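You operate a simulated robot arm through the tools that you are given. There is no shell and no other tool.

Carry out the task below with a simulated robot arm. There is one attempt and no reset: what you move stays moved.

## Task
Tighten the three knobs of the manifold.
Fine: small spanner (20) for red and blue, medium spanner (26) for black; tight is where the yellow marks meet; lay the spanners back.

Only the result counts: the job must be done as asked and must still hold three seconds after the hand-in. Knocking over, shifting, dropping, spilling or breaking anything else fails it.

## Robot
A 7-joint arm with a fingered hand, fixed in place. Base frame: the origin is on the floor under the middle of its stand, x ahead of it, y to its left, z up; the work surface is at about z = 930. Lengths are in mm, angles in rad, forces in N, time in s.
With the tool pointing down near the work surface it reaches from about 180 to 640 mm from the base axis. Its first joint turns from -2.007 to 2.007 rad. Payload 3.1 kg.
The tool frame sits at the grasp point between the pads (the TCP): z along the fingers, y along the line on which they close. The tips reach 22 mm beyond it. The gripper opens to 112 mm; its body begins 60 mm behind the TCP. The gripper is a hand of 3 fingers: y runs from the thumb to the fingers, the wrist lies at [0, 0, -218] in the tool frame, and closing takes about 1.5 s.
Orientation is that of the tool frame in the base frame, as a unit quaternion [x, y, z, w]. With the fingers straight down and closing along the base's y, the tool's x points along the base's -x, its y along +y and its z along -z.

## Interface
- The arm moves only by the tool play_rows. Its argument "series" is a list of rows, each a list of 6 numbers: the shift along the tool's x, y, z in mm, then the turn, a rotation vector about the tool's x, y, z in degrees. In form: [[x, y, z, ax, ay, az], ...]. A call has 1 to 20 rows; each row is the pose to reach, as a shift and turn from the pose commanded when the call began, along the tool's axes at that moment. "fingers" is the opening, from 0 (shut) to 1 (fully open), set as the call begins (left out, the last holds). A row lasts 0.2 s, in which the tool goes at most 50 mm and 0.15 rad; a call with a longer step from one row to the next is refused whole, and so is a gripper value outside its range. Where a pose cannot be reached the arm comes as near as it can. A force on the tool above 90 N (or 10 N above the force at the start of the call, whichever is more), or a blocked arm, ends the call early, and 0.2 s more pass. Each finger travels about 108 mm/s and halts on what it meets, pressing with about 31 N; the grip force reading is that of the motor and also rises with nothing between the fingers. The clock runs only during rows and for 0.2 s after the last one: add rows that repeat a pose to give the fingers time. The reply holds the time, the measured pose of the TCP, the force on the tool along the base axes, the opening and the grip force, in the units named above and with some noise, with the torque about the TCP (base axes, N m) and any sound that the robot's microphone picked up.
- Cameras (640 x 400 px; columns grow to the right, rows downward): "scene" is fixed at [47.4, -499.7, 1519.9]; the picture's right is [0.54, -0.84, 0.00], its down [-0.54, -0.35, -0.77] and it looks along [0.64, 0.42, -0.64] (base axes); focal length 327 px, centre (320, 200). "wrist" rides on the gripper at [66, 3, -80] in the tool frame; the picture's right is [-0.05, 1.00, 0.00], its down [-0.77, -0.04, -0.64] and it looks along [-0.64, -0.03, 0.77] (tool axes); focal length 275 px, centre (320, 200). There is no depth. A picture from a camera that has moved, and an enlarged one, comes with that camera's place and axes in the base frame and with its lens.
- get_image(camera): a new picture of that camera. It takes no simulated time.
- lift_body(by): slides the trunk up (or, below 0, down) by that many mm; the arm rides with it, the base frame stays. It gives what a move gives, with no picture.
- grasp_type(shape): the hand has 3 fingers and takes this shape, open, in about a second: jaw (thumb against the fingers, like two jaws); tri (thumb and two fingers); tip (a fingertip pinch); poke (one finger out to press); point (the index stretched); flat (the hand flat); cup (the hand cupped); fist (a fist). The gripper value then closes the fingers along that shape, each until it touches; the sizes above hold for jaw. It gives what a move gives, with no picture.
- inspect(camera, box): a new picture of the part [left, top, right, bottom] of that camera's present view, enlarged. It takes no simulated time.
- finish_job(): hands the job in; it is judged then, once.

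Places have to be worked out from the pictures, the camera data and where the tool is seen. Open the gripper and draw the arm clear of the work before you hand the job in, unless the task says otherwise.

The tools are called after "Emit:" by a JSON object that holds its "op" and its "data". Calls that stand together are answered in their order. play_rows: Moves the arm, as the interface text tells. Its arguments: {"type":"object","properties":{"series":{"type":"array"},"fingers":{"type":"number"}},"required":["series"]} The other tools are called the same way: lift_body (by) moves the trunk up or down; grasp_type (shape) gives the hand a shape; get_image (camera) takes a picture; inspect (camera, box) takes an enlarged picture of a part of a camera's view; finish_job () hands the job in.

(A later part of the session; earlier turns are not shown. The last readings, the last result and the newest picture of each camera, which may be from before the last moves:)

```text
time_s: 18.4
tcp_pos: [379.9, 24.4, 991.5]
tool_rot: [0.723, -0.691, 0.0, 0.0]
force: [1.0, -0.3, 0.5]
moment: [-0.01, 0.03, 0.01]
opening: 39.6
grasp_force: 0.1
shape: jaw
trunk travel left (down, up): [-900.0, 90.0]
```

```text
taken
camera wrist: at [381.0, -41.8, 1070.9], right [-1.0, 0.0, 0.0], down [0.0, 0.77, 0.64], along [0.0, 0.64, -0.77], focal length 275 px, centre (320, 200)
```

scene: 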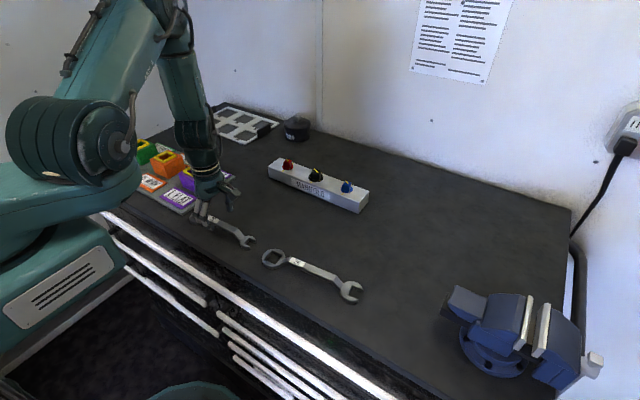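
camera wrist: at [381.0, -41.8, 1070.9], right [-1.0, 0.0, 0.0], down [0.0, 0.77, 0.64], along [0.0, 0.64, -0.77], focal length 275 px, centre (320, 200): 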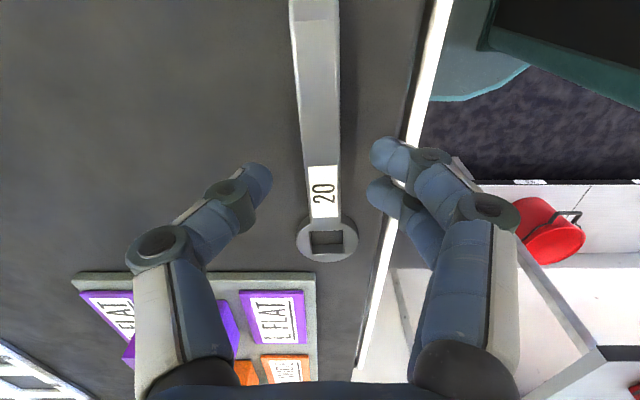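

The bar is centred between the tips. I lower to z≈967 and close.

Emit:
{"op": "play_rows", "data": {"series": [[0, 0, 12, 0, 0, 0], [0, 0, 24, 0, 0, 0], [0, 0, 24, 0, 0, 0]]}}

Emit:
{"op": "play_rows", "data": {"series": [[0, 0, 0, 0, 0, 0], [0, 0, 0, 0, 0, 0], [0, 0, 0, 0, 0, 0], [0, 0, 0, 0, 0, 0]], "fingers": 0.1}}

Emit:
{"op": "get_image", "data": {"camera": "wrist"}}

Emit:
{"op": "inspect", "data": {"camera": "scene", "box": [174, 177, 274, 252]}}

```text
time_s: 19.2
tcp_pos: [380.7, 25.4, 967.8]
tool_rot: [0.723, -0.691, 0.0, 0.0]
force: [-0.5, 0.8, -1.1]
moment: [0.01, -0.01, 0.04]
opening: 39.5
grasp_force: 0.0
shape: jaw
trunk travel left (down, up): [-900.0, 90.0]
```

```text
time_s: 20.2
tcp_pos: [381.8, 25.0, 966.8]
tool_rot: [0.722, -0.691, 0.0, 0.0]
force: [-0.1, 0.2, -1.0]
moment: [0.02, -0.03, -0.01]
opening: 11.8
grasp_force: 31.3
shape: jaw
trunk travel left (down, up): [-900.0, 90.0]
```

```text
taken
camera wrist: at [381.6, -41.9, 1046.8], right [-1.0, 0.0, 0.0], down [0.0, 0.77, 0.64], along [0.0, 0.64, -0.77], focal length 275 px, centre (320, 200)
```

wrist: 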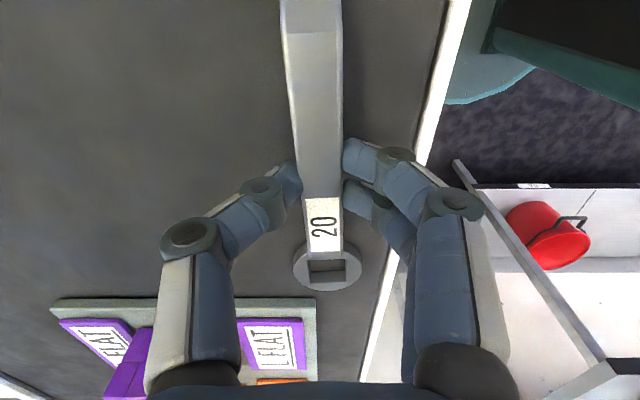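

```text
5.33 times, centred on (224, 214) of scene
camera zoom: at [47.4, -499.7, 1519.9], right [0.54, -0.84, 0.0], down [-0.54, -0.35, -0.77], along [0.64, 0.42, -0.64], focal length 1742 px, centre (832, 123)
```

zoom: 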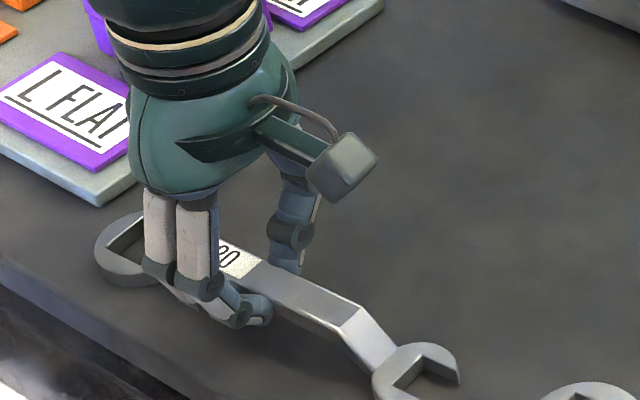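

It is a clean side pinch (11.8 mm, 31 N) and the spanner is flat. I lift a little and check that it stays level.

Emit:
{"op": "play_rows", "data": {"series": [[0, 0, -3, 0, 0, 0], [0, 0, -8, 0, 0, 0], [0, 0, -15, 0, 0, 0], [0, 0, -15, 0, 0, 0]], "fingers": 0.03}}

Emit:
{"op": "get_image", "data": {"camera": "wrist"}}

Emit:
{"op": "inspect", "data": {"camera": "scene", "box": [174, 177, 274, 252]}}

```text
time_s: 21.2
tcp_pos: [381.8, 25.1, 982.3]
tool_rot: [0.722, -0.692, 0.0, 0.0]
force: [0.4, 0.3, -1.8]
moment: [-0.01, 0.03, 0.03]
opening: 11.7
grasp_force: 31.0
shape: jaw
trunk travel left (down, up): [-900.0, 90.0]
```

```text
taken
camera wrist: at [381.8, -42.1, 1061.6], right [-1.0, 0.0, 0.0], down [0.0, 0.77, 0.64], along [0.0, 0.64, -0.77], focal length 275 px, centre (320, 200)
```

wrist: 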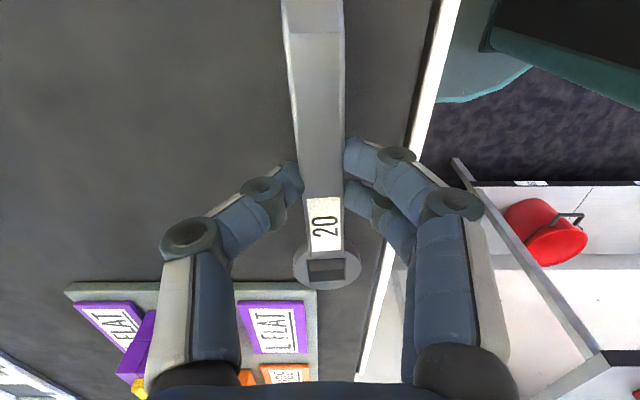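

```text
5.33 times, centred on (224, 214) of scene
camera zoom: at [47.4, -499.7, 1519.9], right [0.54, -0.84, 0.0], down [-0.54, -0.35, -0.77], along [0.64, 0.42, -0.64], focal length 1742 px, centre (832, 123)
```

zoom: 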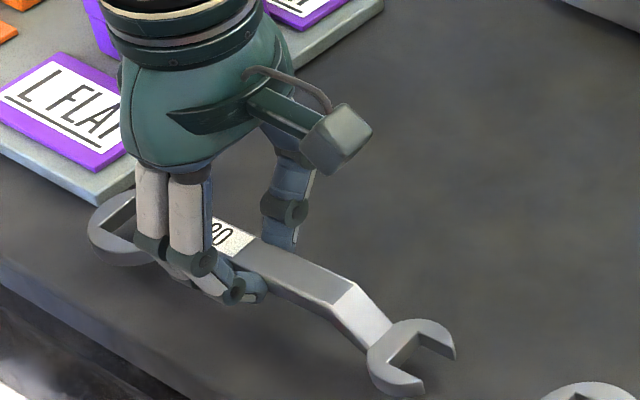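

It lifts level and steady. I zoom in to measure where the ring hole sits in the tool frame.

Emit:
{"op": "inspect", "data": {"camera": "wrist", "box": [270, 190, 390, 310]}}

Emit:
{"op": "inspect", "data": {"camera": "wrist", "box": [260, 0, 380, 120]}}

```text
3.33 times, centred on (330, 250) of wrist
camera zoom: at [381.8, -42.1, 1061.6], right [-1.0, 0.0, 0.0], down [0.0, 0.77, 0.64], along [0.0, 0.64, -0.77], focal length 918 px, centre (287, 33)
```

zoom: 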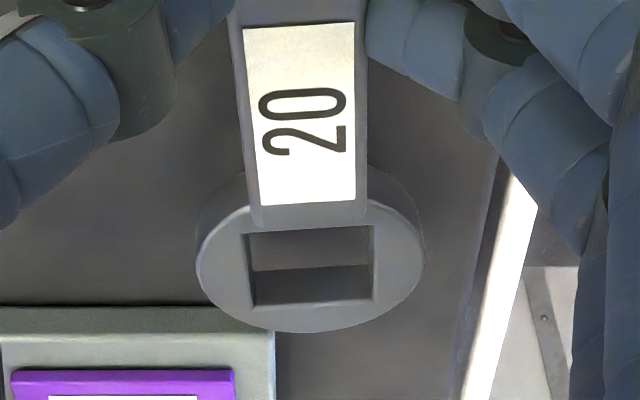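

```text
3.33 times, centred on (320, 60) of wrist
camera zoom: at [381.8, -42.1, 1061.6], right [-1.0, 0.0, 0.0], down [0.0, 0.77, 0.64], along [0.0, 0.64, -0.77], focal length 918 px, centre (320, 667)
```

zoom: 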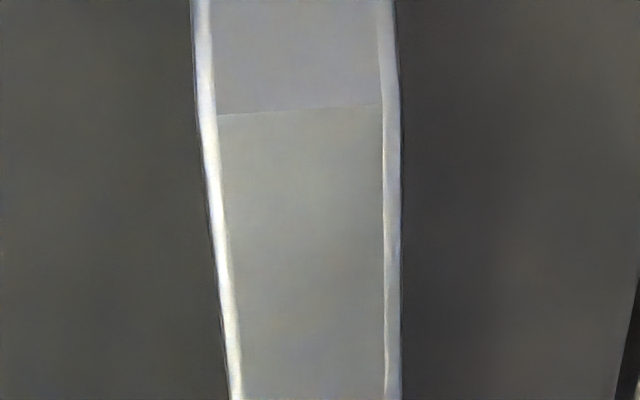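

In the tool frame the ring centre is at about (-84.4, 0.2), its bottom is 37 mm beyond the TCP, and the hole is aligned with the handle. I raise it and swing clockwise toward the red knob, stopping short and above it to measure.

Emit:
{"op": "play_rows", "data": {"series": [[0, 0, -30, 0, 0, 0], [0, 0, -60, 0, 0, 0], [0, 0, -90, 0, 0, 0], [0, 0, -108, 0, 0, 0], [4.8, -14.9, -108, 0, 0, 7.76], [9.7, -29.7, -108, 0, 0, 15.52], [14.5, -44.6, -108, 0, 0, 23.28], [19.3, -59.5, -108, 0, 0, 31.04], [24.2, -74.4, -108, 0, 0, 38.8], [29, -89.2, -108, 0, 0, 46.56], [33.8, -104.1, -108, 0, 0, 54.32], [38.6, -119, -108, 0, 0, 62.08], [43.5, -133.8, -108, 0, 0, 69.84], [48.3, -148.7, -108, 0, 0, 77.6], [48.3, -148.7, -108, 0, 0, 77.6]]}}

Emit:
{"op": "get_image", "data": {"camera": "wrist"}}

Emit:
{"op": "get_image", "data": {"camera": "scene"}}

```text
time_s: 24.4
tcp_pos: [533.3, -17.7, 1089.4]
tool_rot: [-0.129, 0.992, 0.0, 0.0]
force: [-0.7, 0.0, -1.9]
moment: [-0.02, 0.03, 0.01]
opening: 11.5
grasp_force: 30.3
shape: jaw
out of reach, approached as far as the arm can: row 3
trunk travel left (down, up): [-900.0, 90.0]
```

```text
taken
camera wrist: at [468.0, -32.0, 1169.5], right [-0.21, 0.98, 0.0], down [0.75, 0.16, 0.64], along [0.62, 0.13, -0.77], focal length 275 px, centre (320, 200)
```

wrist: 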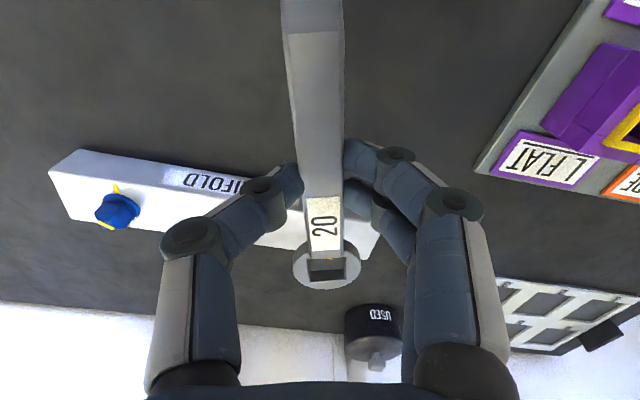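

```text
taken
```

scene: 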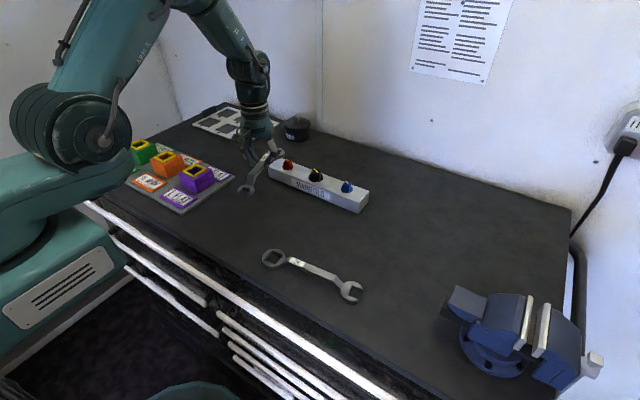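

The spanner hides the red knob from this view, but the blue knob is visible. I zoom in on it for triangulation against the earlier wrist view.

Emit:
{"op": "inspect", "data": {"camera": "wrist", "box": [76, 172, 156, 242]}}

Emit:
{"op": "inspect", "data": {"camera": "wrist", "box": [280, 235, 376, 295]}}

Emit:
{"op": "inspect", "data": {"camera": "scene", "box": [230, 120, 310, 200]}}

```text
5.71 times, centred on (116, 207) of wrist
camera zoom: at [468.0, -32.0, 1169.5], right [-0.21, 0.98, 0.0], down [0.75, 0.16, 0.64], along [0.62, 0.13, -0.77], focal length 1573 px, centre (1486, 160)
```

zoom: 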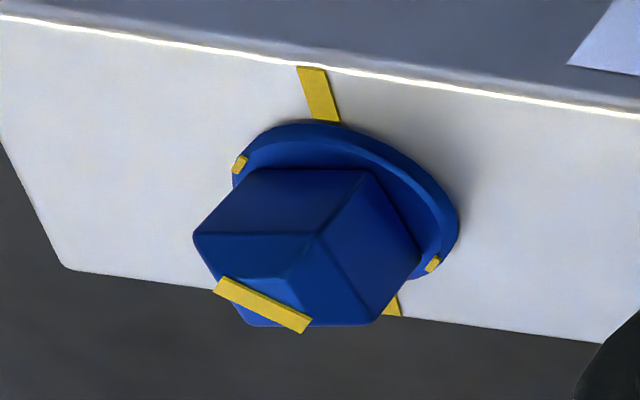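

```text
6.67 times, centred on (328, 265) of wrist
camera zoom: at [468.0, -32.0, 1169.5], right [-0.21, 0.98, 0.0], down [0.75, 0.16, 0.64], along [0.62, 0.13, -0.77], focal length 1835 px, centre (267, -233)
```

zoom: 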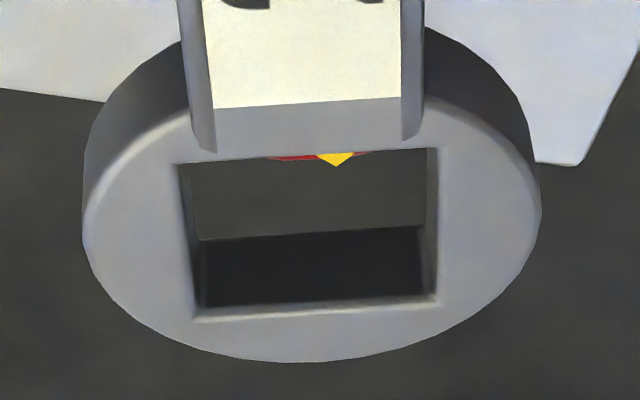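

```text
5.00 times, centred on (270, 160) of scene
camera zoom: at [47.4, -499.7, 1519.9], right [0.54, -0.84, 0.0], down [-0.54, -0.35, -0.77], along [0.64, 0.42, -0.64], focal length 1633 px, centre (570, 400)
```

zoom: 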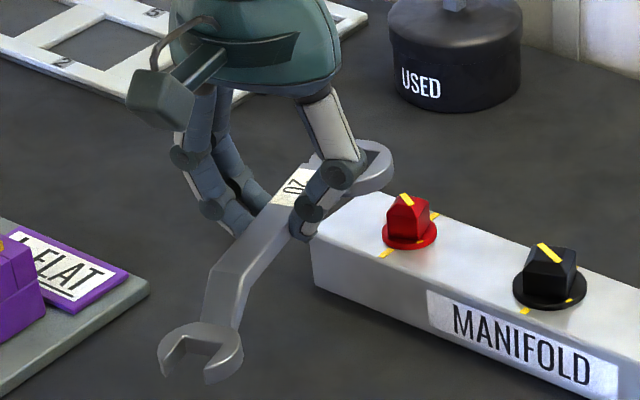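

I now have blue's flange centre near (680, -183, 974). To cross-check the scene camera's calibration, I zoom on the ring and the red knob in the scene view.

Emit:
{"op": "inspect", "data": {"camera": "scene", "box": [284, 140, 324, 170]}}

Emit:
{"op": "inspect", "data": {"camera": "scene", "box": [254, 140, 324, 190]}}

```text
13.33 times, centred on (304, 155) of scene
camera zoom: at [47.4, -499.7, 1519.9], right [0.54, -0.84, 0.0], down [-0.54, -0.35, -0.77], along [0.64, 0.42, -0.64], focal length 4356 px, centre (533, 800)
```

zoom: 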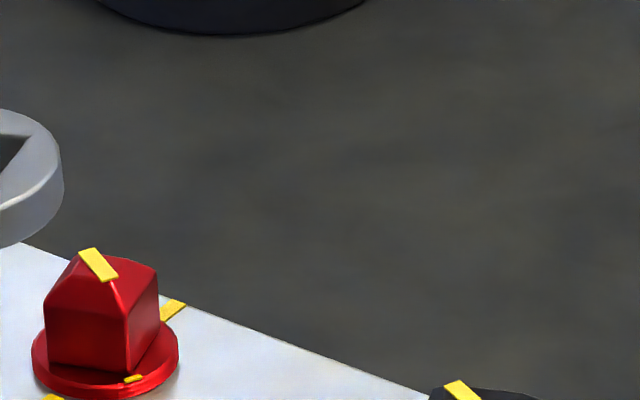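

```text
8.00 times, centred on (289, 165) of scene
camera zoom: at [47.4, -499.7, 1519.9], right [0.54, -0.84, 0.0], down [-0.54, -0.35, -0.77], along [0.64, 0.42, -0.64], focal length 2613 px, centre (568, 480)
```

zoom: 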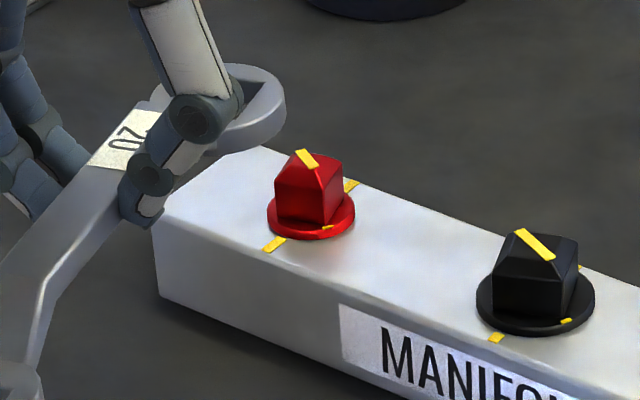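

Triangulation puts the knobs at about red (681, 20), black (681, -81) and blue (680, -183). Flange tops are at ≈974 and head tops at ≈995; mark angles are ≈62°, 66° and 57°. I bring the ring above the red knob with the handle at 197°.

Emit:
{"op": "play_rows", "data": {"series": [[-17, -1.3, 0, 0, 0, -0.6], [-34, -2.6, 0, 0, 0, -1.2], [-51, -3.9, 0, 0, 0, -1.8], [-68.3, -5.2, 0, 0, 0, -2.4], [-68.3, -5.2, 15, 0, 0, -2.4], [-68.3, -5.2, 30, 0, 0, -2.4], [-68.3, -5.2, 47, 0, 0, -2.4], [-68.3, -5.2, 47, 0, 0, -2.4]]}}

Emit:
{"op": "get_image", "data": {"camera": "wrist"}}

Emit:
{"op": "inspect", "data": {"camera": "scene", "box": [249, 130, 329, 190]}}

Emit:
{"op": "inspect", "data": {"camera": "wrist", "box": [270, 190, 390, 310]}}

```text
time_s: 26.2
tcp_pos: [598.1, -5.0, 1043.0]
tool_rot: [-0.15, 0.989, 0.001, 0.001]
force: [0.1, 0.1, -1.3]
moment: [0.02, 0.02, 0.0]
opening: 11.7
grasp_force: 31.1
shape: jaw
trunk travel left (down, up): [-900.0, 90.0]
```

```text
taken
camera wrist: at [535.8, -21.5, 1122.4], right [-0.25, 0.97, 0.0], down [0.75, 0.19, 0.64], along [0.62, 0.16, -0.77], focal length 275 px, centre (320, 200)
```

wrist: 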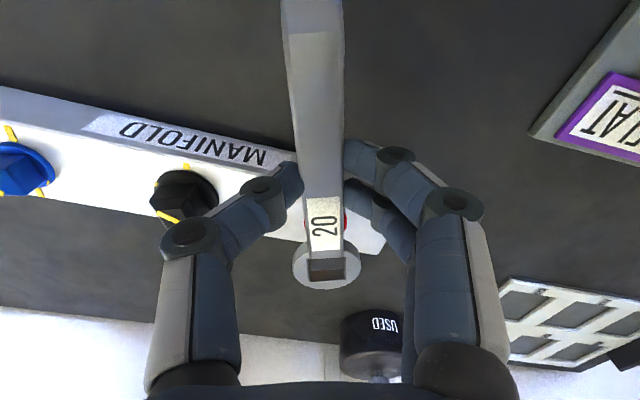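

```text
6.67 times, centred on (289, 160) of scene
camera zoom: at [47.4, -499.7, 1519.9], right [0.54, -0.84, 0.0], down [-0.54, -0.35, -0.77], along [0.64, 0.42, -0.64], focal length 2178 px, centre (527, 467)
```

zoom: 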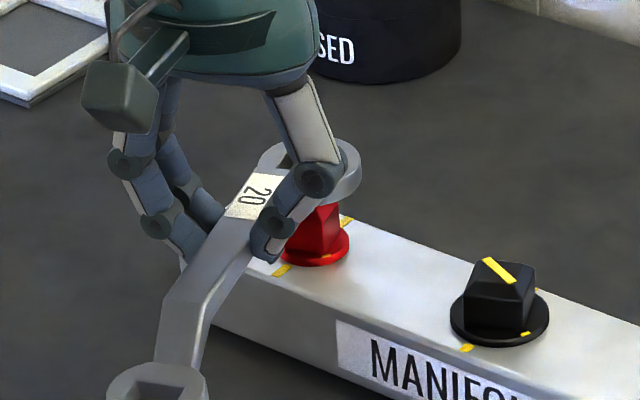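

```text
3.33 times, centred on (330, 250) of wrist
camera zoom: at [535.8, -21.5, 1122.4], right [-0.25, 0.97, 0.0], down [0.75, 0.19, 0.64], along [0.62, 0.16, -0.77], focal length 918 px, centre (287, 33)
```

zoom: 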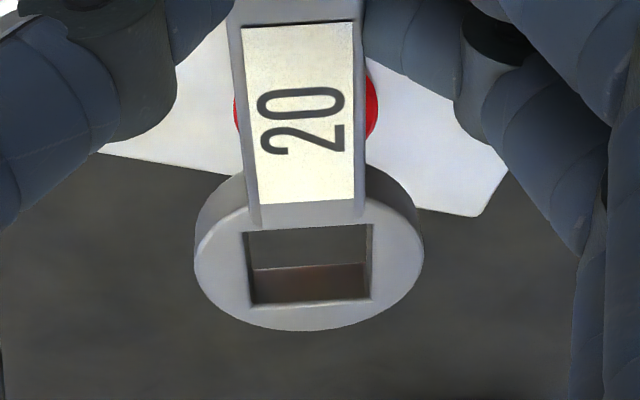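

The ring is close to above the red knob. I zoom on the flange slivers visible beside the bar to check alignment along the handle.

Emit:
{"op": "inspect", "data": {"camera": "wrist", "box": [300, 195, 364, 245]}}

Emit:
{"op": "inspect", "data": {"camera": "scene", "box": [274, 145, 314, 175]}}

```text
8.00 times, centred on (332, 220) of wrist
camera zoom: at [535.8, -21.5, 1122.4], right [-0.25, 0.97, 0.0], down [0.75, 0.19, 0.64], along [0.62, 0.16, -0.77], focal length 2202 px, centre (224, 40)
```

zoom: 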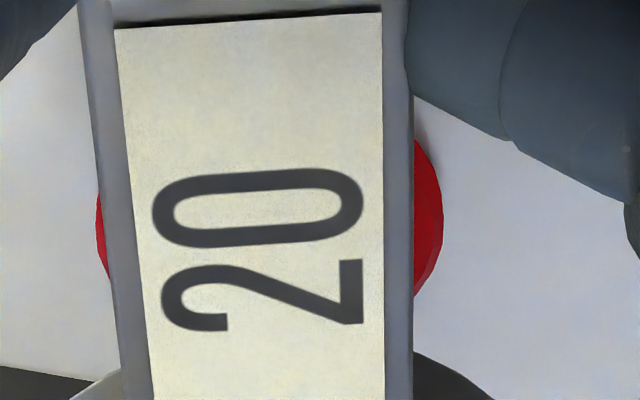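

```text
13.33 times, centred on (294, 160) of scene
camera zoom: at [47.4, -499.7, 1519.9], right [0.54, -0.84, 0.0], down [-0.54, -0.35, -0.77], along [0.64, 0.42, -0.64], focal length 4356 px, centre (667, 733)
```

zoom: 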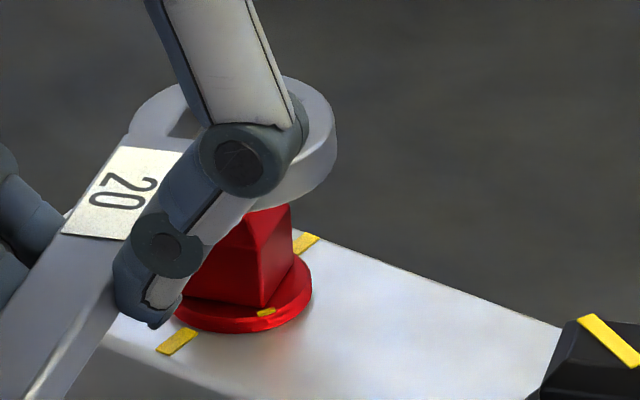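

Recomputing with the camera aimed exactly at the TCP gives a consistent picture: knobs at (675.5, 20/-80/-180), flange top ≈976, ring at tool (-81.5, 1). The ring is within about 1–2 mm of the red knob's axis, so I lower it carefully with a small correction.

Emit:
{"op": "play_rows", "data": {"series": [[1.2, -0.8, 4, 0, 0, -0.3], [1.2, -0.8, 8, 0, 0, -0.3], [1.2, -0.8, 12, 0, 0, -0.3], [1.2, -0.8, 15, 0, 0, -0.3], [1.2, -0.8, 15, 0, 0, -0.3]]}}

Emit:
{"op": "inspect", "data": {"camera": "scene", "box": [274, 145, 314, 175]}}

Emit:
{"op": "inspect", "data": {"camera": "wrist", "box": [280, 190, 376, 300]}}

```text
time_s: 27.4
tcp_pos: [597.9, -6.4, 1028.6]
tool_rot: [-0.153, 0.988, 0.0, 0.0]
force: [-0.5, 0.4, -0.8]
moment: [0.01, 0.01, -0.01]
opening: 11.7
grasp_force: 31.1
shape: jaw
trunk travel left (down, up): [-900.0, 90.0]
```

```text
13.33 times, centred on (294, 160) of scene
camera zoom: at [47.4, -499.7, 1519.9], right [0.54, -0.84, 0.0], down [-0.54, -0.35, -0.77], along [0.64, 0.42, -0.64], focal length 4356 px, centre (667, 733)
```

zoom: 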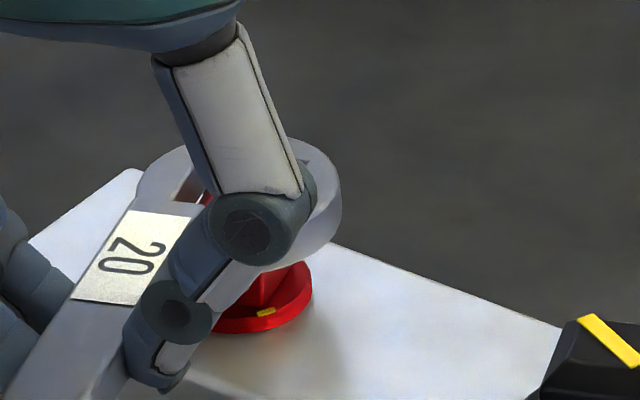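

```text
3.64 times, centred on (328, 245) of wrist
camera zoom: at [535.0, -23.4, 1107.6], right [-0.26, 0.97, 0.0], down [0.75, 0.2, 0.64], along [0.61, 0.16, -0.77], focal length 1001 px, centre (291, 36)
```

zoom: 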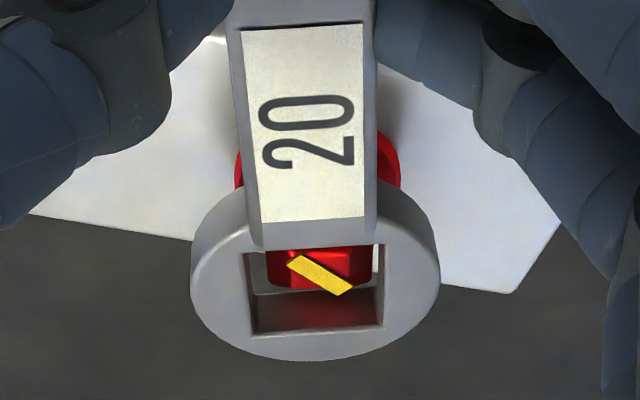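

Looking through the hole, the head's top (yellow line) is centred within about 1 mm. I lower it the rest of the way in small steps.

Emit:
{"op": "play_rows", "data": {"series": [[0, 0, 2, 0, 0, 0], [0, 0, 4, 0, 0, 0], [0, 0, 6, 0, 0, 0], [0, 0, 8, 0, 0, 0], [0, 0, 8, 0, 0, 0]]}}

Emit:
{"op": "inspect", "data": {"camera": "scene", "box": [274, 145, 314, 175]}}

Emit:
{"op": "inspect", "data": {"camera": "wrist", "box": [280, 190, 376, 300]}}

```text
time_s: 28.6
tcp_pos: [598.1, -6.3, 1020.7]
tool_rot: [-0.153, 0.988, 0.0, 0.0]
force: [1.3, -0.6, -0.8]
moment: [0.01, -0.04, 0.03]
opening: 12.0
grasp_force: 30.9
shape: jaw
trunk travel left (down, up): [-900.0, 90.0]
```

```text
13.33 times, centred on (294, 160) of scene
camera zoom: at [47.4, -499.7, 1519.9], right [0.54, -0.84, 0.0], down [-0.54, -0.35, -0.77], along [0.64, 0.42, -0.64], focal length 4356 px, centre (667, 733)
```

zoom: 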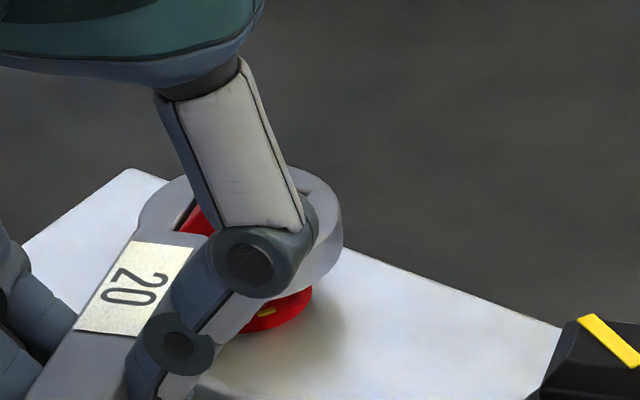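

```text
3.64 times, centred on (328, 245) of wrist
camera zoom: at [535.0, -23.3, 1099.9], right [-0.26, 0.97, 0.0], down [0.75, 0.2, 0.64], along [0.61, 0.16, -0.77], focal length 1001 px, centre (291, 36)
```

zoom: 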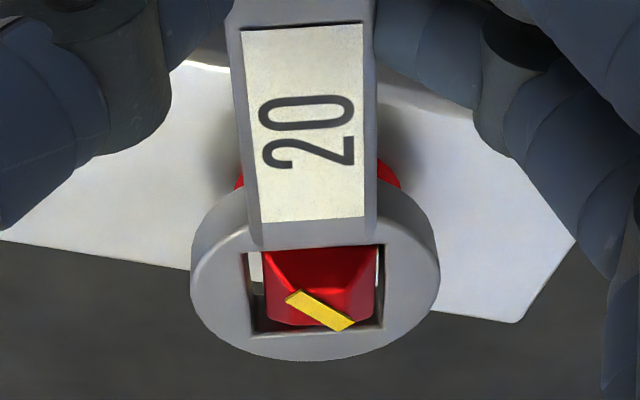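

The head is going in cleanly, sitting about 0.8 mm off-centre in the hole. I shift slightly and lower 6 mm more.

Emit:
{"op": "play_rows", "data": {"series": [[0, 0.8, 2, 0, 0, 0], [0, 0.8, 4, 0, 0, 0], [0, 0.8, 6, 0, 0, 0], [0, 0.8, 6, 0, 0, 0]]}}

Emit:
{"op": "inspect", "data": {"camera": "scene", "box": [274, 145, 314, 175]}}

Emit:
{"op": "inspect", "data": {"camera": "wrist", "box": [280, 190, 376, 300]}}

```text
time_s: 29.6
tcp_pos: [598.6, -4.3, 1014.9]
tool_rot: [-0.153, 0.988, -0.001, 0.0]
force: [-0.1, -0.5, -0.8]
moment: [0.01, -0.01, -0.02]
opening: 11.7
grasp_force: 30.8
shape: jaw
trunk travel left (down, up): [-900.0, 90.0]
```

```text
13.33 times, centred on (294, 160) of scene
camera zoom: at [47.4, -499.7, 1519.9], right [0.54, -0.84, 0.0], down [-0.54, -0.35, -0.77], along [0.64, 0.42, -0.64], focal length 4356 px, centre (667, 733)
```

zoom: 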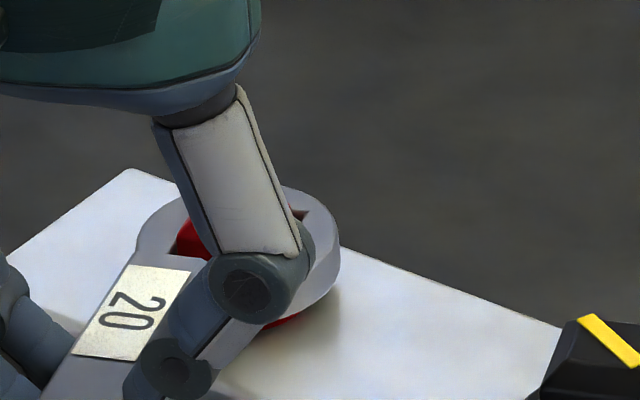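

```text
3.64 times, centred on (328, 245) of wrist
camera zoom: at [534.7, -22.3, 1093.6], right [-0.26, 0.97, 0.0], down [0.75, 0.2, 0.64], along [0.61, 0.16, -0.77], focal length 1001 px, centre (291, 36)
```

zoom: 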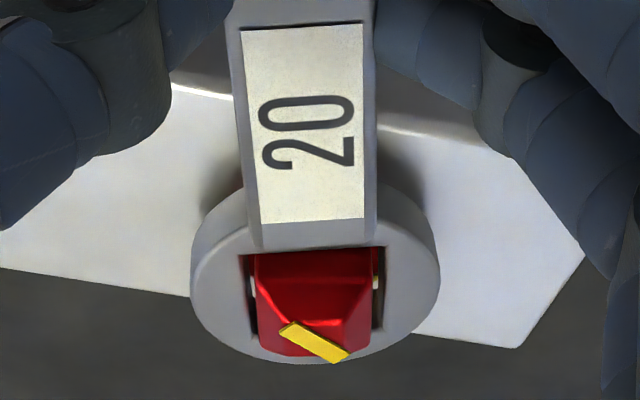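

The ring is fully over the head. I start the clockwise turn about the knob axis with a gentle 10° to feel the resistance.

Emit:
{"op": "play_rows", "data": {"series": [[-0.06, 3.56, 0, 0, 0, 2.5], [-0.27, 7.11, 0, 0, 0, 5], [-0.63, 10.64, 0, 0, 0, 7.5], [-1.15, 14.16, 0, 0, 0, 10], [-1.15, 14.16, 0, 0, 0, 10]]}}

Emit:
{"op": "inspect", "data": {"camera": "wrist", "box": [280, 190, 376, 300]}}

Emit:
{"op": "inspect", "data": {"camera": "scene", "box": [254, 140, 324, 190]}}

```text
time_s: 30.8
tcp_pos: [594.2, 9.1, 1015.4]
tool_rot: [-0.066, 0.998, 0.0, 0.001]
force: [-2.4, -1.3, -2.5]
moment: [-0.01, 0.04, -0.02]
opening: 11.7
grasp_force: 30.9
shape: jaw
trunk travel left (down, up): [-900.0, 90.0]
```

```text
3.64 times, centred on (328, 245) of wrist
camera zoom: at [528.8, 2.6, 1093.9], right [-0.08, 1.0, 0.0], down [0.77, 0.07, 0.64], along [0.63, 0.05, -0.77], focal length 1001 px, centre (291, 36)
```

zoom: 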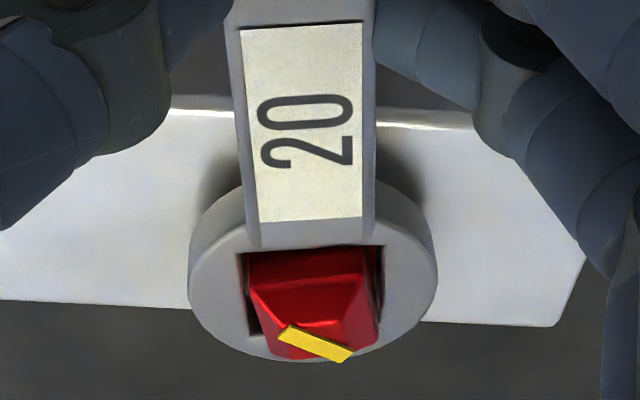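

```text
8.00 times, centred on (289, 165) of scene
camera zoom: at [47.4, -499.7, 1519.9], right [0.54, -0.84, 0.0], down [-0.54, -0.35, -0.77], along [0.64, 0.42, -0.64], focal length 2613 px, centre (568, 480)
```

zoom: 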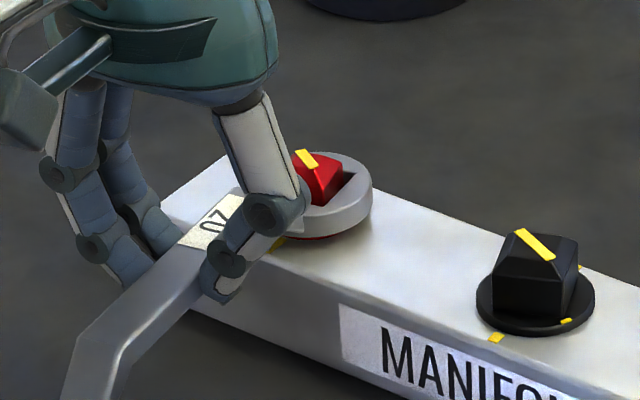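

Backlash is taken up, with only small forces. I continue clockwise by 30° more.

Emit:
{"op": "play_rows", "data": {"series": [[-0.09, 4.27, 0, 0, 0, 3], [-0.39, 8.52, 0, 0, 0, 6], [-0.93, 12.76, 0, 0, 0, 9], [-1.68, 16.96, 0, 0, 0, 12], [-2.65, 21.11, 0, 0, 0, 15], [-3.83, 25.21, 0, 0, 0, 18], [-5.23, 29.24, 0, 0, 0, 21], [-6.84, 33.19, 0, 0, 0, 24], [-8.66, 37.05, 0, 0, 0, 27], [-10.67, 40.82, 0, 0, 0, 30], [-10.67, 40.82, 0, 0, 0, 30]]}}

Emit:
{"op": "inspect", "data": {"camera": "wrist", "box": [280, 190, 376, 300]}}

Emit:
{"op": "inspect", "data": {"camera": "scene", "box": [254, 140, 324, 190]}}

```text
time_s: 33.2
tcp_pos: [599.8, 50.7, 1014.9]
tool_rot: [0.194, 0.981, 0.0, 0.001]
force: [-3.8, 1.5, -1.9]
moment: [0.02, 0.07, -0.02]
opening: 11.5
grasp_force: 31.6
shape: jaw
trunk travel left (down, up): [-900.0, 90.0]
```

```text
3.64 times, centred on (328, 245) of wrist
camera zoom: at [539.9, 78.8, 1094.0], right [0.42, 0.91, 0.0], down [0.7, -0.33, 0.64], along [0.58, -0.27, -0.77], focal length 1001 px, centre (291, 36)
```

zoom: 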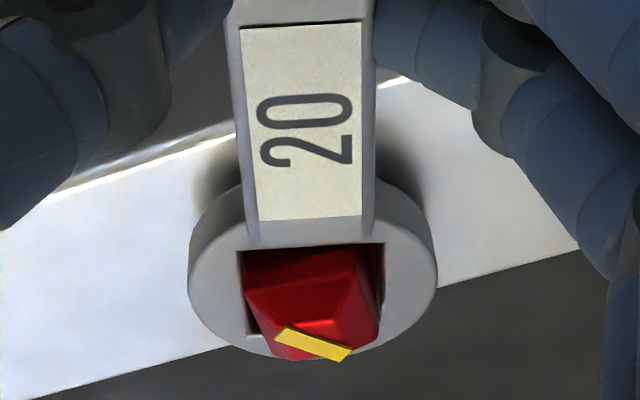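

```text
8.00 times, centred on (289, 165) of scene
camera zoom: at [47.4, -499.7, 1519.9], right [0.54, -0.84, 0.0], down [-0.54, -0.35, -0.77], along [0.64, 0.42, -0.64], focal length 2613 px, centre (568, 480)
```

zoom: 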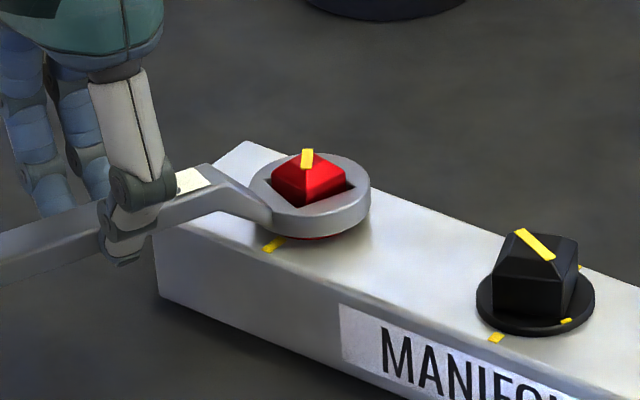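

The knob follows well, with the handle at ≈157.6°. I turn 20° more, then measure the yellow marks.

Emit:
{"op": "play_rows", "data": {"series": [[-0.09, 4.27, 0, 0, 0, 3], [-0.39, 8.52, 0, 0, 0, 6], [-0.93, 12.76, 0, 0, 0, 9], [-1.68, 16.96, 0, 0, 0, 12], [-2.65, 21.11, 0, 0, 0, 15], [-3.83, 25.21, 0, 0, 0, 18], [-4.74, 27.9, 0, 0, 0, 20], [-4.74, 27.9, 0, 0, 0, 20]]}}

Emit:
{"op": "inspect", "data": {"camera": "wrist", "box": [280, 190, 376, 300]}}

Emit:
{"op": "inspect", "data": {"camera": "scene", "box": [276, 150, 308, 170]}}

Emit:
{"op": "get_image", "data": {"camera": "wrist"}}

```text
time_s: 35.0
tcp_pos: [613.8, 75.4, 1014.2]
tool_rot: [0.362, 0.932, 0.0, 0.0]
force: [-5.0, -0.1, -1.2]
moment: [0.01, 0.04, -0.02]
opening: 11.2
grasp_force: 31.1
shape: jaw
trunk travel left (down, up): [-900.0, 90.0]
```

```text
3.64 times, centred on (328, 245) of wrist
camera zoom: at [568.1, 121.4, 1093.9], right [0.71, 0.71, 0.0], down [0.54, -0.55, 0.64], along [0.45, -0.45, -0.77], focal length 1001 px, centre (291, 36)
```

zoom: 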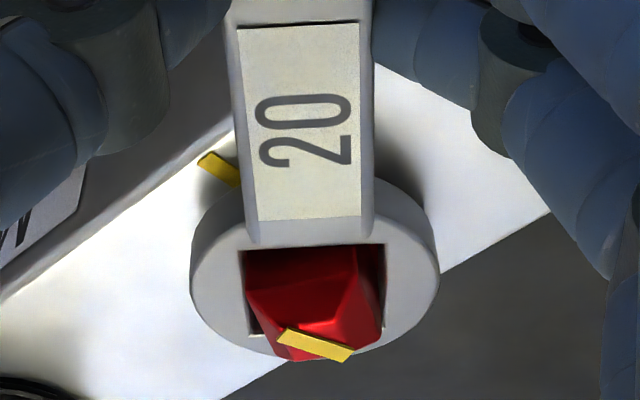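

```text
16.00 times, centred on (292, 160) of scene
camera zoom: at [47.4, -499.7, 1519.9], right [0.54, -0.84, 0.0], down [-0.54, -0.35, -0.77], along [0.64, 0.42, -0.64], focal length 5227 px, centre (768, 840)
```

zoom: 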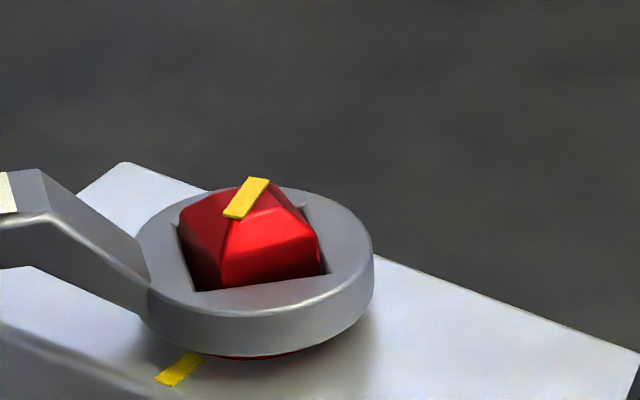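

```text
taken
camera wrist: at [568.1, 121.4, 1093.9], right [0.71, 0.71, 0.0], down [0.54, -0.55, 0.64], along [0.45, -0.45, -0.77], focal length 275 px, centre (320, 200)
```

wrist: 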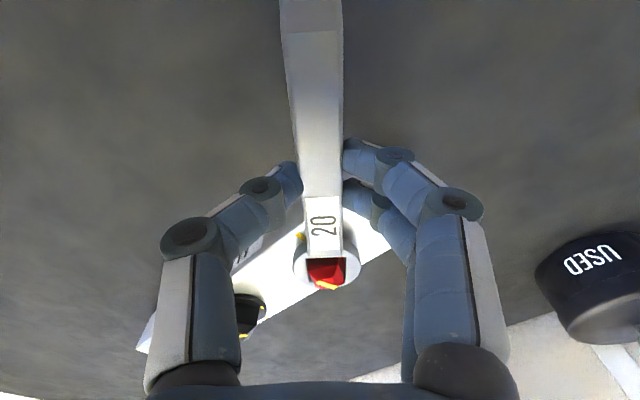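

Measured on the top mark, about 15° is left (the hole has a good deal of play). I turn 12° more and check again.

Emit:
{"op": "play_rows", "data": {"series": [[-0.09, 4.27, 0, 0, 0, 3], [-0.39, 8.52, 0, 0, 0, 6], [-0.93, 12.76, 0, 0, 0, 9], [-1.68, 16.96, 0, 0, 0, 12], [-1.68, 16.96, 0, 0, 0, 12]]}}

Emit:
{"op": "inspect", "data": {"camera": "scene", "box": [276, 150, 308, 170]}}

Emit:
{"op": "inspect", "data": {"camera": "wrist", "box": [280, 190, 376, 300]}}

```text
time_s: 36.2
tcp_pos: [626.2, 86.3, 1014.8]
tool_rot: [0.458, 0.889, 0.0, 0.001]
force: [-4.1, -0.6, -1.0]
moment: [0.02, 0.06, 0.02]
opening: 11.2
grasp_force: 31.0
shape: jaw
trunk travel left (down, up): [-900.0, 90.0]
```

```text
16.00 times, centred on (292, 160) of scene
camera zoom: at [47.4, -499.7, 1519.9], right [0.54, -0.84, 0.0], down [-0.54, -0.35, -0.77], along [0.64, 0.42, -0.64], focal length 5227 px, centre (768, 840)
```

zoom: 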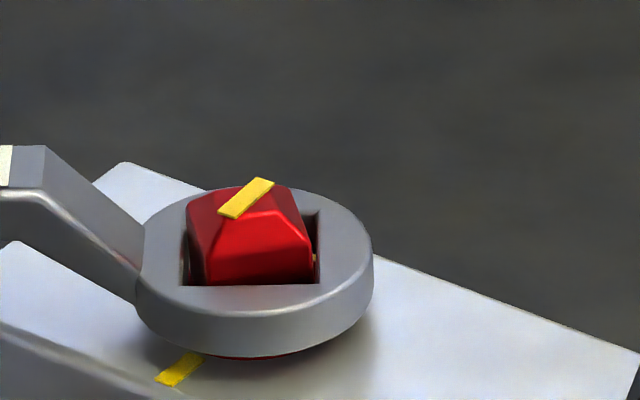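

```text
3.64 times, centred on (328, 245) of wrist
camera zoom: at [591.5, 141.4, 1094.1], right [0.84, 0.54, 0.0], down [0.42, -0.65, 0.64], along [0.35, -0.53, -0.77], focal length 1001 px, centre (291, 36)
```

zoom: 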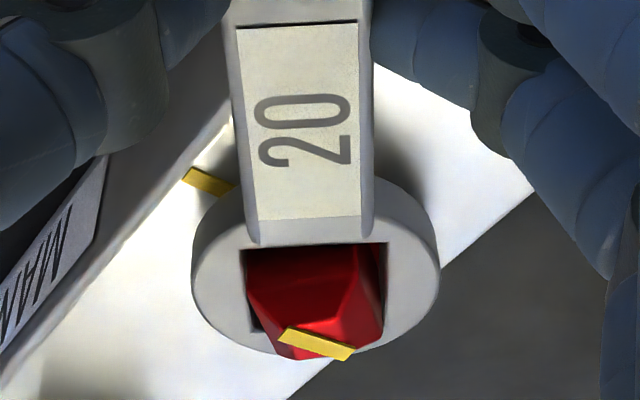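

About 5° remain. I turn 3.5° more, then take fine measurements.

Emit:
{"op": "play_rows", "data": {"series": [[-0.03, 2.5, 0, 0, 0, 1.75], [-0.12, 4.98, 0, 0, 0, 3.5], [-0.12, 4.98, 0, 0, 0, 3.5]]}}

Emit:
{"op": "inspect", "data": {"camera": "scene", "box": [280, 156, 296, 166]}}

Emit:
{"op": "inspect", "data": {"camera": "scene", "box": [276, 150, 308, 170]}}

Emit:
{"op": "inspect", "data": {"camera": "wrist", "box": [320, 200, 376, 300]}}

Emit:
{"op": "inspect", "data": {"camera": "wrist", "box": [280, 220, 360, 300]}}

```text
time_s: 37.0
tcp_pos: [632.0, 88.1, 1015.3]
tool_rot: [0.484, 0.875, -0.001, 0.0]
force: [-6.1, 0.0, -1.0]
moment: [0.05, 0.02, 0.03]
opening: 11.6
grasp_force: 31.5
shape: jaw
trunk travel left (down, up): [-900.0, 90.0]
```

```text
16.00 times, centred on (288, 161) of scene
camera zoom: at [47.4, -499.7, 1519.9], right [0.54, -0.84, 0.0], down [-0.54, -0.35, -0.77], along [0.64, 0.42, -0.64], focal length 5227 px, centre (832, 824)
```

zoom: 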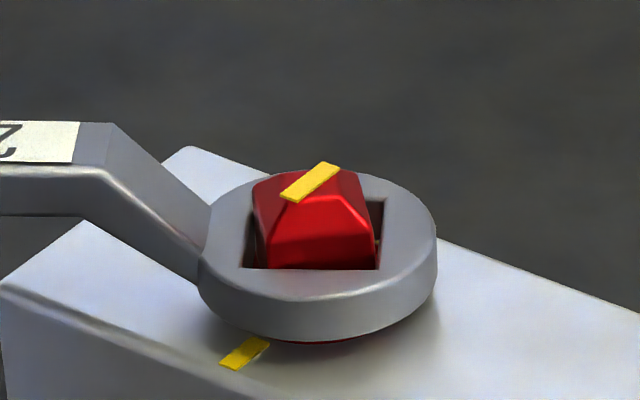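

```text
16.00 times, centred on (292, 160) of scene
camera zoom: at [47.4, -499.7, 1519.9], right [0.54, -0.84, 0.0], down [-0.54, -0.35, -0.77], along [0.64, 0.42, -0.64], focal length 5227 px, centre (768, 840)
```

zoom: 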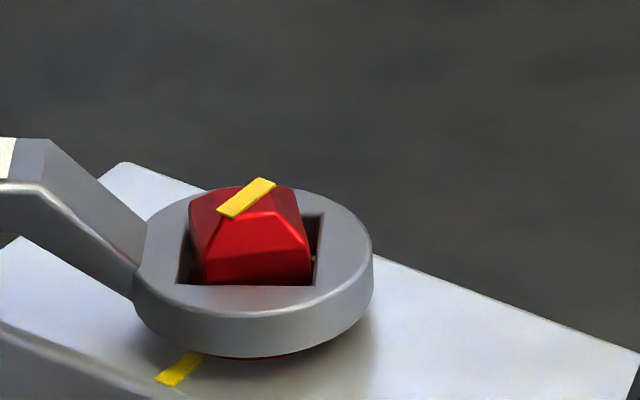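

```text
4.00 times, centred on (348, 250) of wrist
camera zoom: at [599.0, 146.3, 1094.1], right [0.87, 0.49, 0.0], down [0.38, -0.67, 0.64], along [0.31, -0.55, -0.77], focal length 1101 px, centre (208, 0)
```

zoom: 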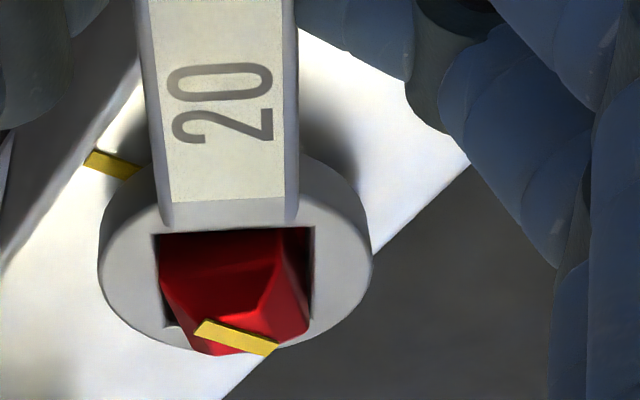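

```text
5.00 times, centred on (320, 260) of wrist
camera zoom: at [599.0, 146.3, 1094.1], right [0.87, 0.49, 0.0], down [0.38, -0.67, 0.64], along [0.31, -0.55, -0.77], focal length 1376 px, centre (320, -100)
```

zoom: 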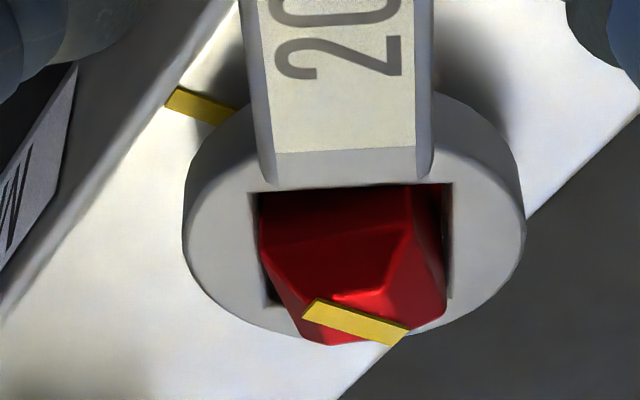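

Both views show the red marks aligned to within about 1°. I back off a few degrees within the play, lift the ring off and check the marks from above.

Emit:
{"op": "play_rows", "data": {"series": [[-0.2, -4.27, 0, 0, 0, -3], [-0.5, -8.52, 0, 0, 0, -6], [-0.5, -8.52, -8, 0, 0, -6], [-0.5, -8.52, -18, 0, 0, -6], [-0.5, -8.52, -30, 0, 0, -6], [-0.5, -8.52, -45, 0, 0, -6], [-0.5, -8.52, -60, 0, 0, -6], [-0.5, -8.52, -60, 0, 0, -6]]}}

Emit:
{"op": "inspect", "data": {"camera": "scene", "box": [276, 150, 308, 170]}}

Emit:
{"op": "get_image", "data": {"camera": "wrist"}}

Emit:
{"op": "get_image", "data": {"camera": "scene"}}

```text
time_s: 38.8
tcp_pos: [625.0, 83.5, 1074.4]
tool_rot: [0.438, 0.899, 0.0, 0.0]
force: [-0.7, -0.2, -2.3]
moment: [0.02, -0.02, 0.02]
opening: 11.5
grasp_force: 30.8
shape: jaw
trunk travel left (down, up): [-900.0, 90.0]
```

```text
16.00 times, centred on (292, 160) of scene
camera zoom: at [47.4, -499.7, 1519.9], right [0.54, -0.84, 0.0], down [-0.54, -0.35, -0.77], along [0.64, 0.42, -0.64], focal length 5227 px, centre (768, 840)
```

zoom: 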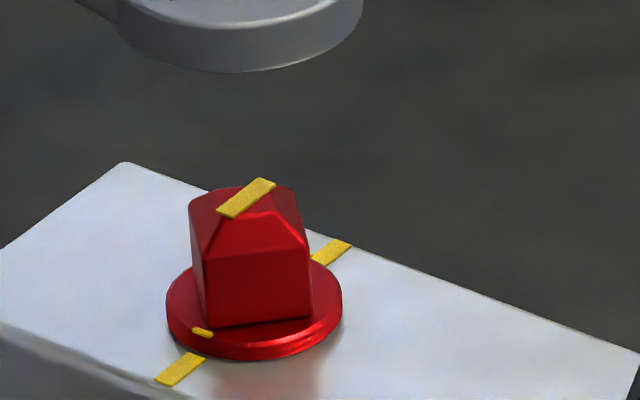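

```text
taken
camera wrist: at [587.5, 137.6, 1153.6], right [0.82, 0.58, 0.0], down [0.45, -0.63, 0.64], along [0.37, -0.52, -0.77], focal length 275 px, centre (320, 200)
```

wrist: 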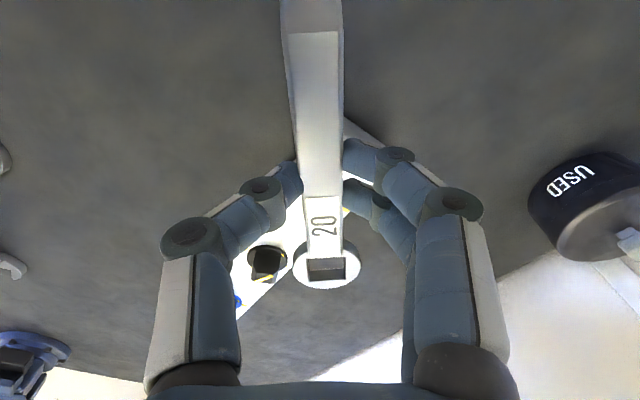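

```text
taken
```

scene: 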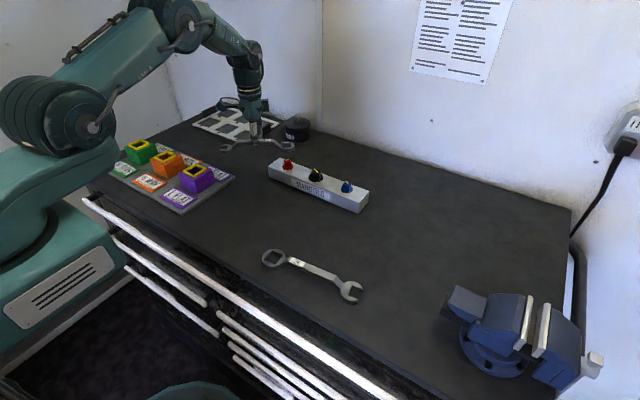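

The red top line matches the fixed line, and I will verify it again from another angle. Now I carry the spanner to the blue knob with the handle at ≈192°, staying high on the way.

Emit:
{"op": "play_rows", "data": {"series": [[-17, -16.3, 0, 0, 0, -5.33], [-34, -32.6, 0, 0, 0, -10.67], [-51, -48.9, 0, 0, 0, -16], [-68, -65.2, 0, 0, 0, -21.33], [-85, -81.5, 0, 0, 0, -26.67], [-102, -97.8, 0, 0, 0, -32], [-119, -114.1, 0, 0, 0, -37.33], [-136, -130.4, 0, 0, 0, -42.67], [-153, -146.8, 0, 0, 0, -48], [-170, -163.1, 0, 0, 0, -53.33], [-187, -179.4, 0, 0, 0, -58.67], [-204, -195.7, 0, 0, 0, -64], [-204, -195.7, 0, 0, 0, -64]]}}

Emit:
{"op": "get_image", "data": {"camera": "wrist"}}

Emit:
{"op": "inspect", "data": {"camera": "scene", "box": [264, 140, 384, 220]}}

```text
time_s: 41.6
tcp_pos: [597.5, -196.8, 1072.9]
tool_rot: [-0.107, 0.994, 0.0, 0.001]
force: [0.3, -0.1, -2.1]
moment: [-0.05, -0.02, -0.01]
opening: 11.5
grasp_force: 31.3
shape: jaw
trunk travel left (down, up): [-900.0, 90.0]
```

```text
taken
camera wrist: at [532.1, -208.4, 1153.1], right [-0.16, 0.99, 0.0], down [0.76, 0.13, 0.64], along [0.63, 0.1, -0.77], focal length 275 px, centre (320, 200)
```

wrist: 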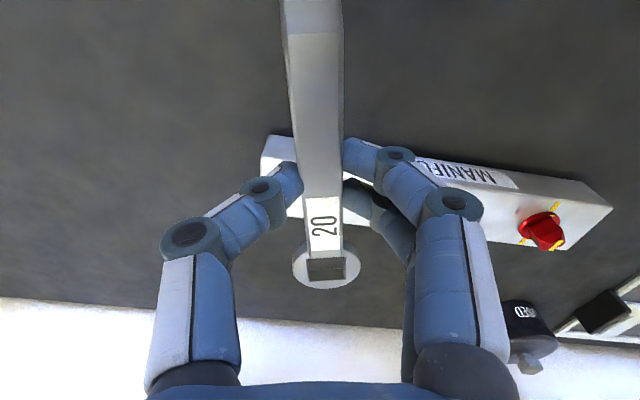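

```text
5.00 times, centred on (324, 180) of scene
camera zoom: at [47.4, -499.7, 1519.9], right [0.54, -0.84, 0.0], down [-0.54, -0.35, -0.77], along [0.64, 0.42, -0.64], focal length 1633 px, centre (300, 300)
```

zoom: 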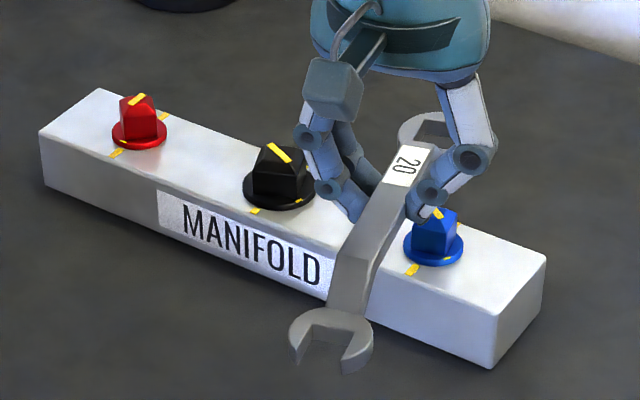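

The red knob is now unobstructed in the wrist view. I zoom in to verify its marks.

Emit:
{"op": "inspect", "data": {"camera": "wrist", "box": [508, 190, 588, 260]}}

Emit:
{"op": "inspect", "data": {"camera": "wrist", "box": [518, 200, 566, 230]}}

```text
5.71 times, centred on (548, 225) of wrist
camera zoom: at [532.1, -208.4, 1153.1], right [-0.16, 0.99, 0.0], down [0.76, 0.13, 0.64], along [0.63, 0.1, -0.77], focal length 1573 px, centre (-983, 57)
```

zoom: 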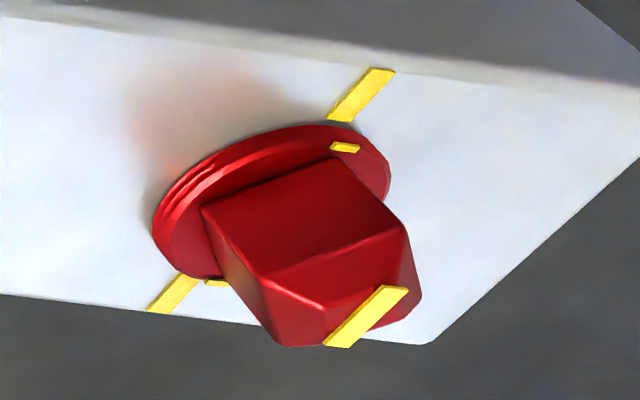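

```text
13.33 times, centred on (542, 215) of wrist
camera zoom: at [532.1, -208.4, 1153.1], right [-0.16, 0.99, 0.0], down [0.76, 0.13, 0.64], along [0.63, 0.1, -0.77], focal length 3670 px, centre (-2640, 0)
```

zoom: 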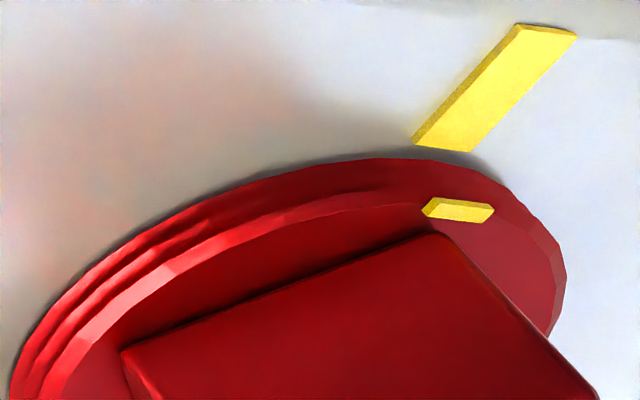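

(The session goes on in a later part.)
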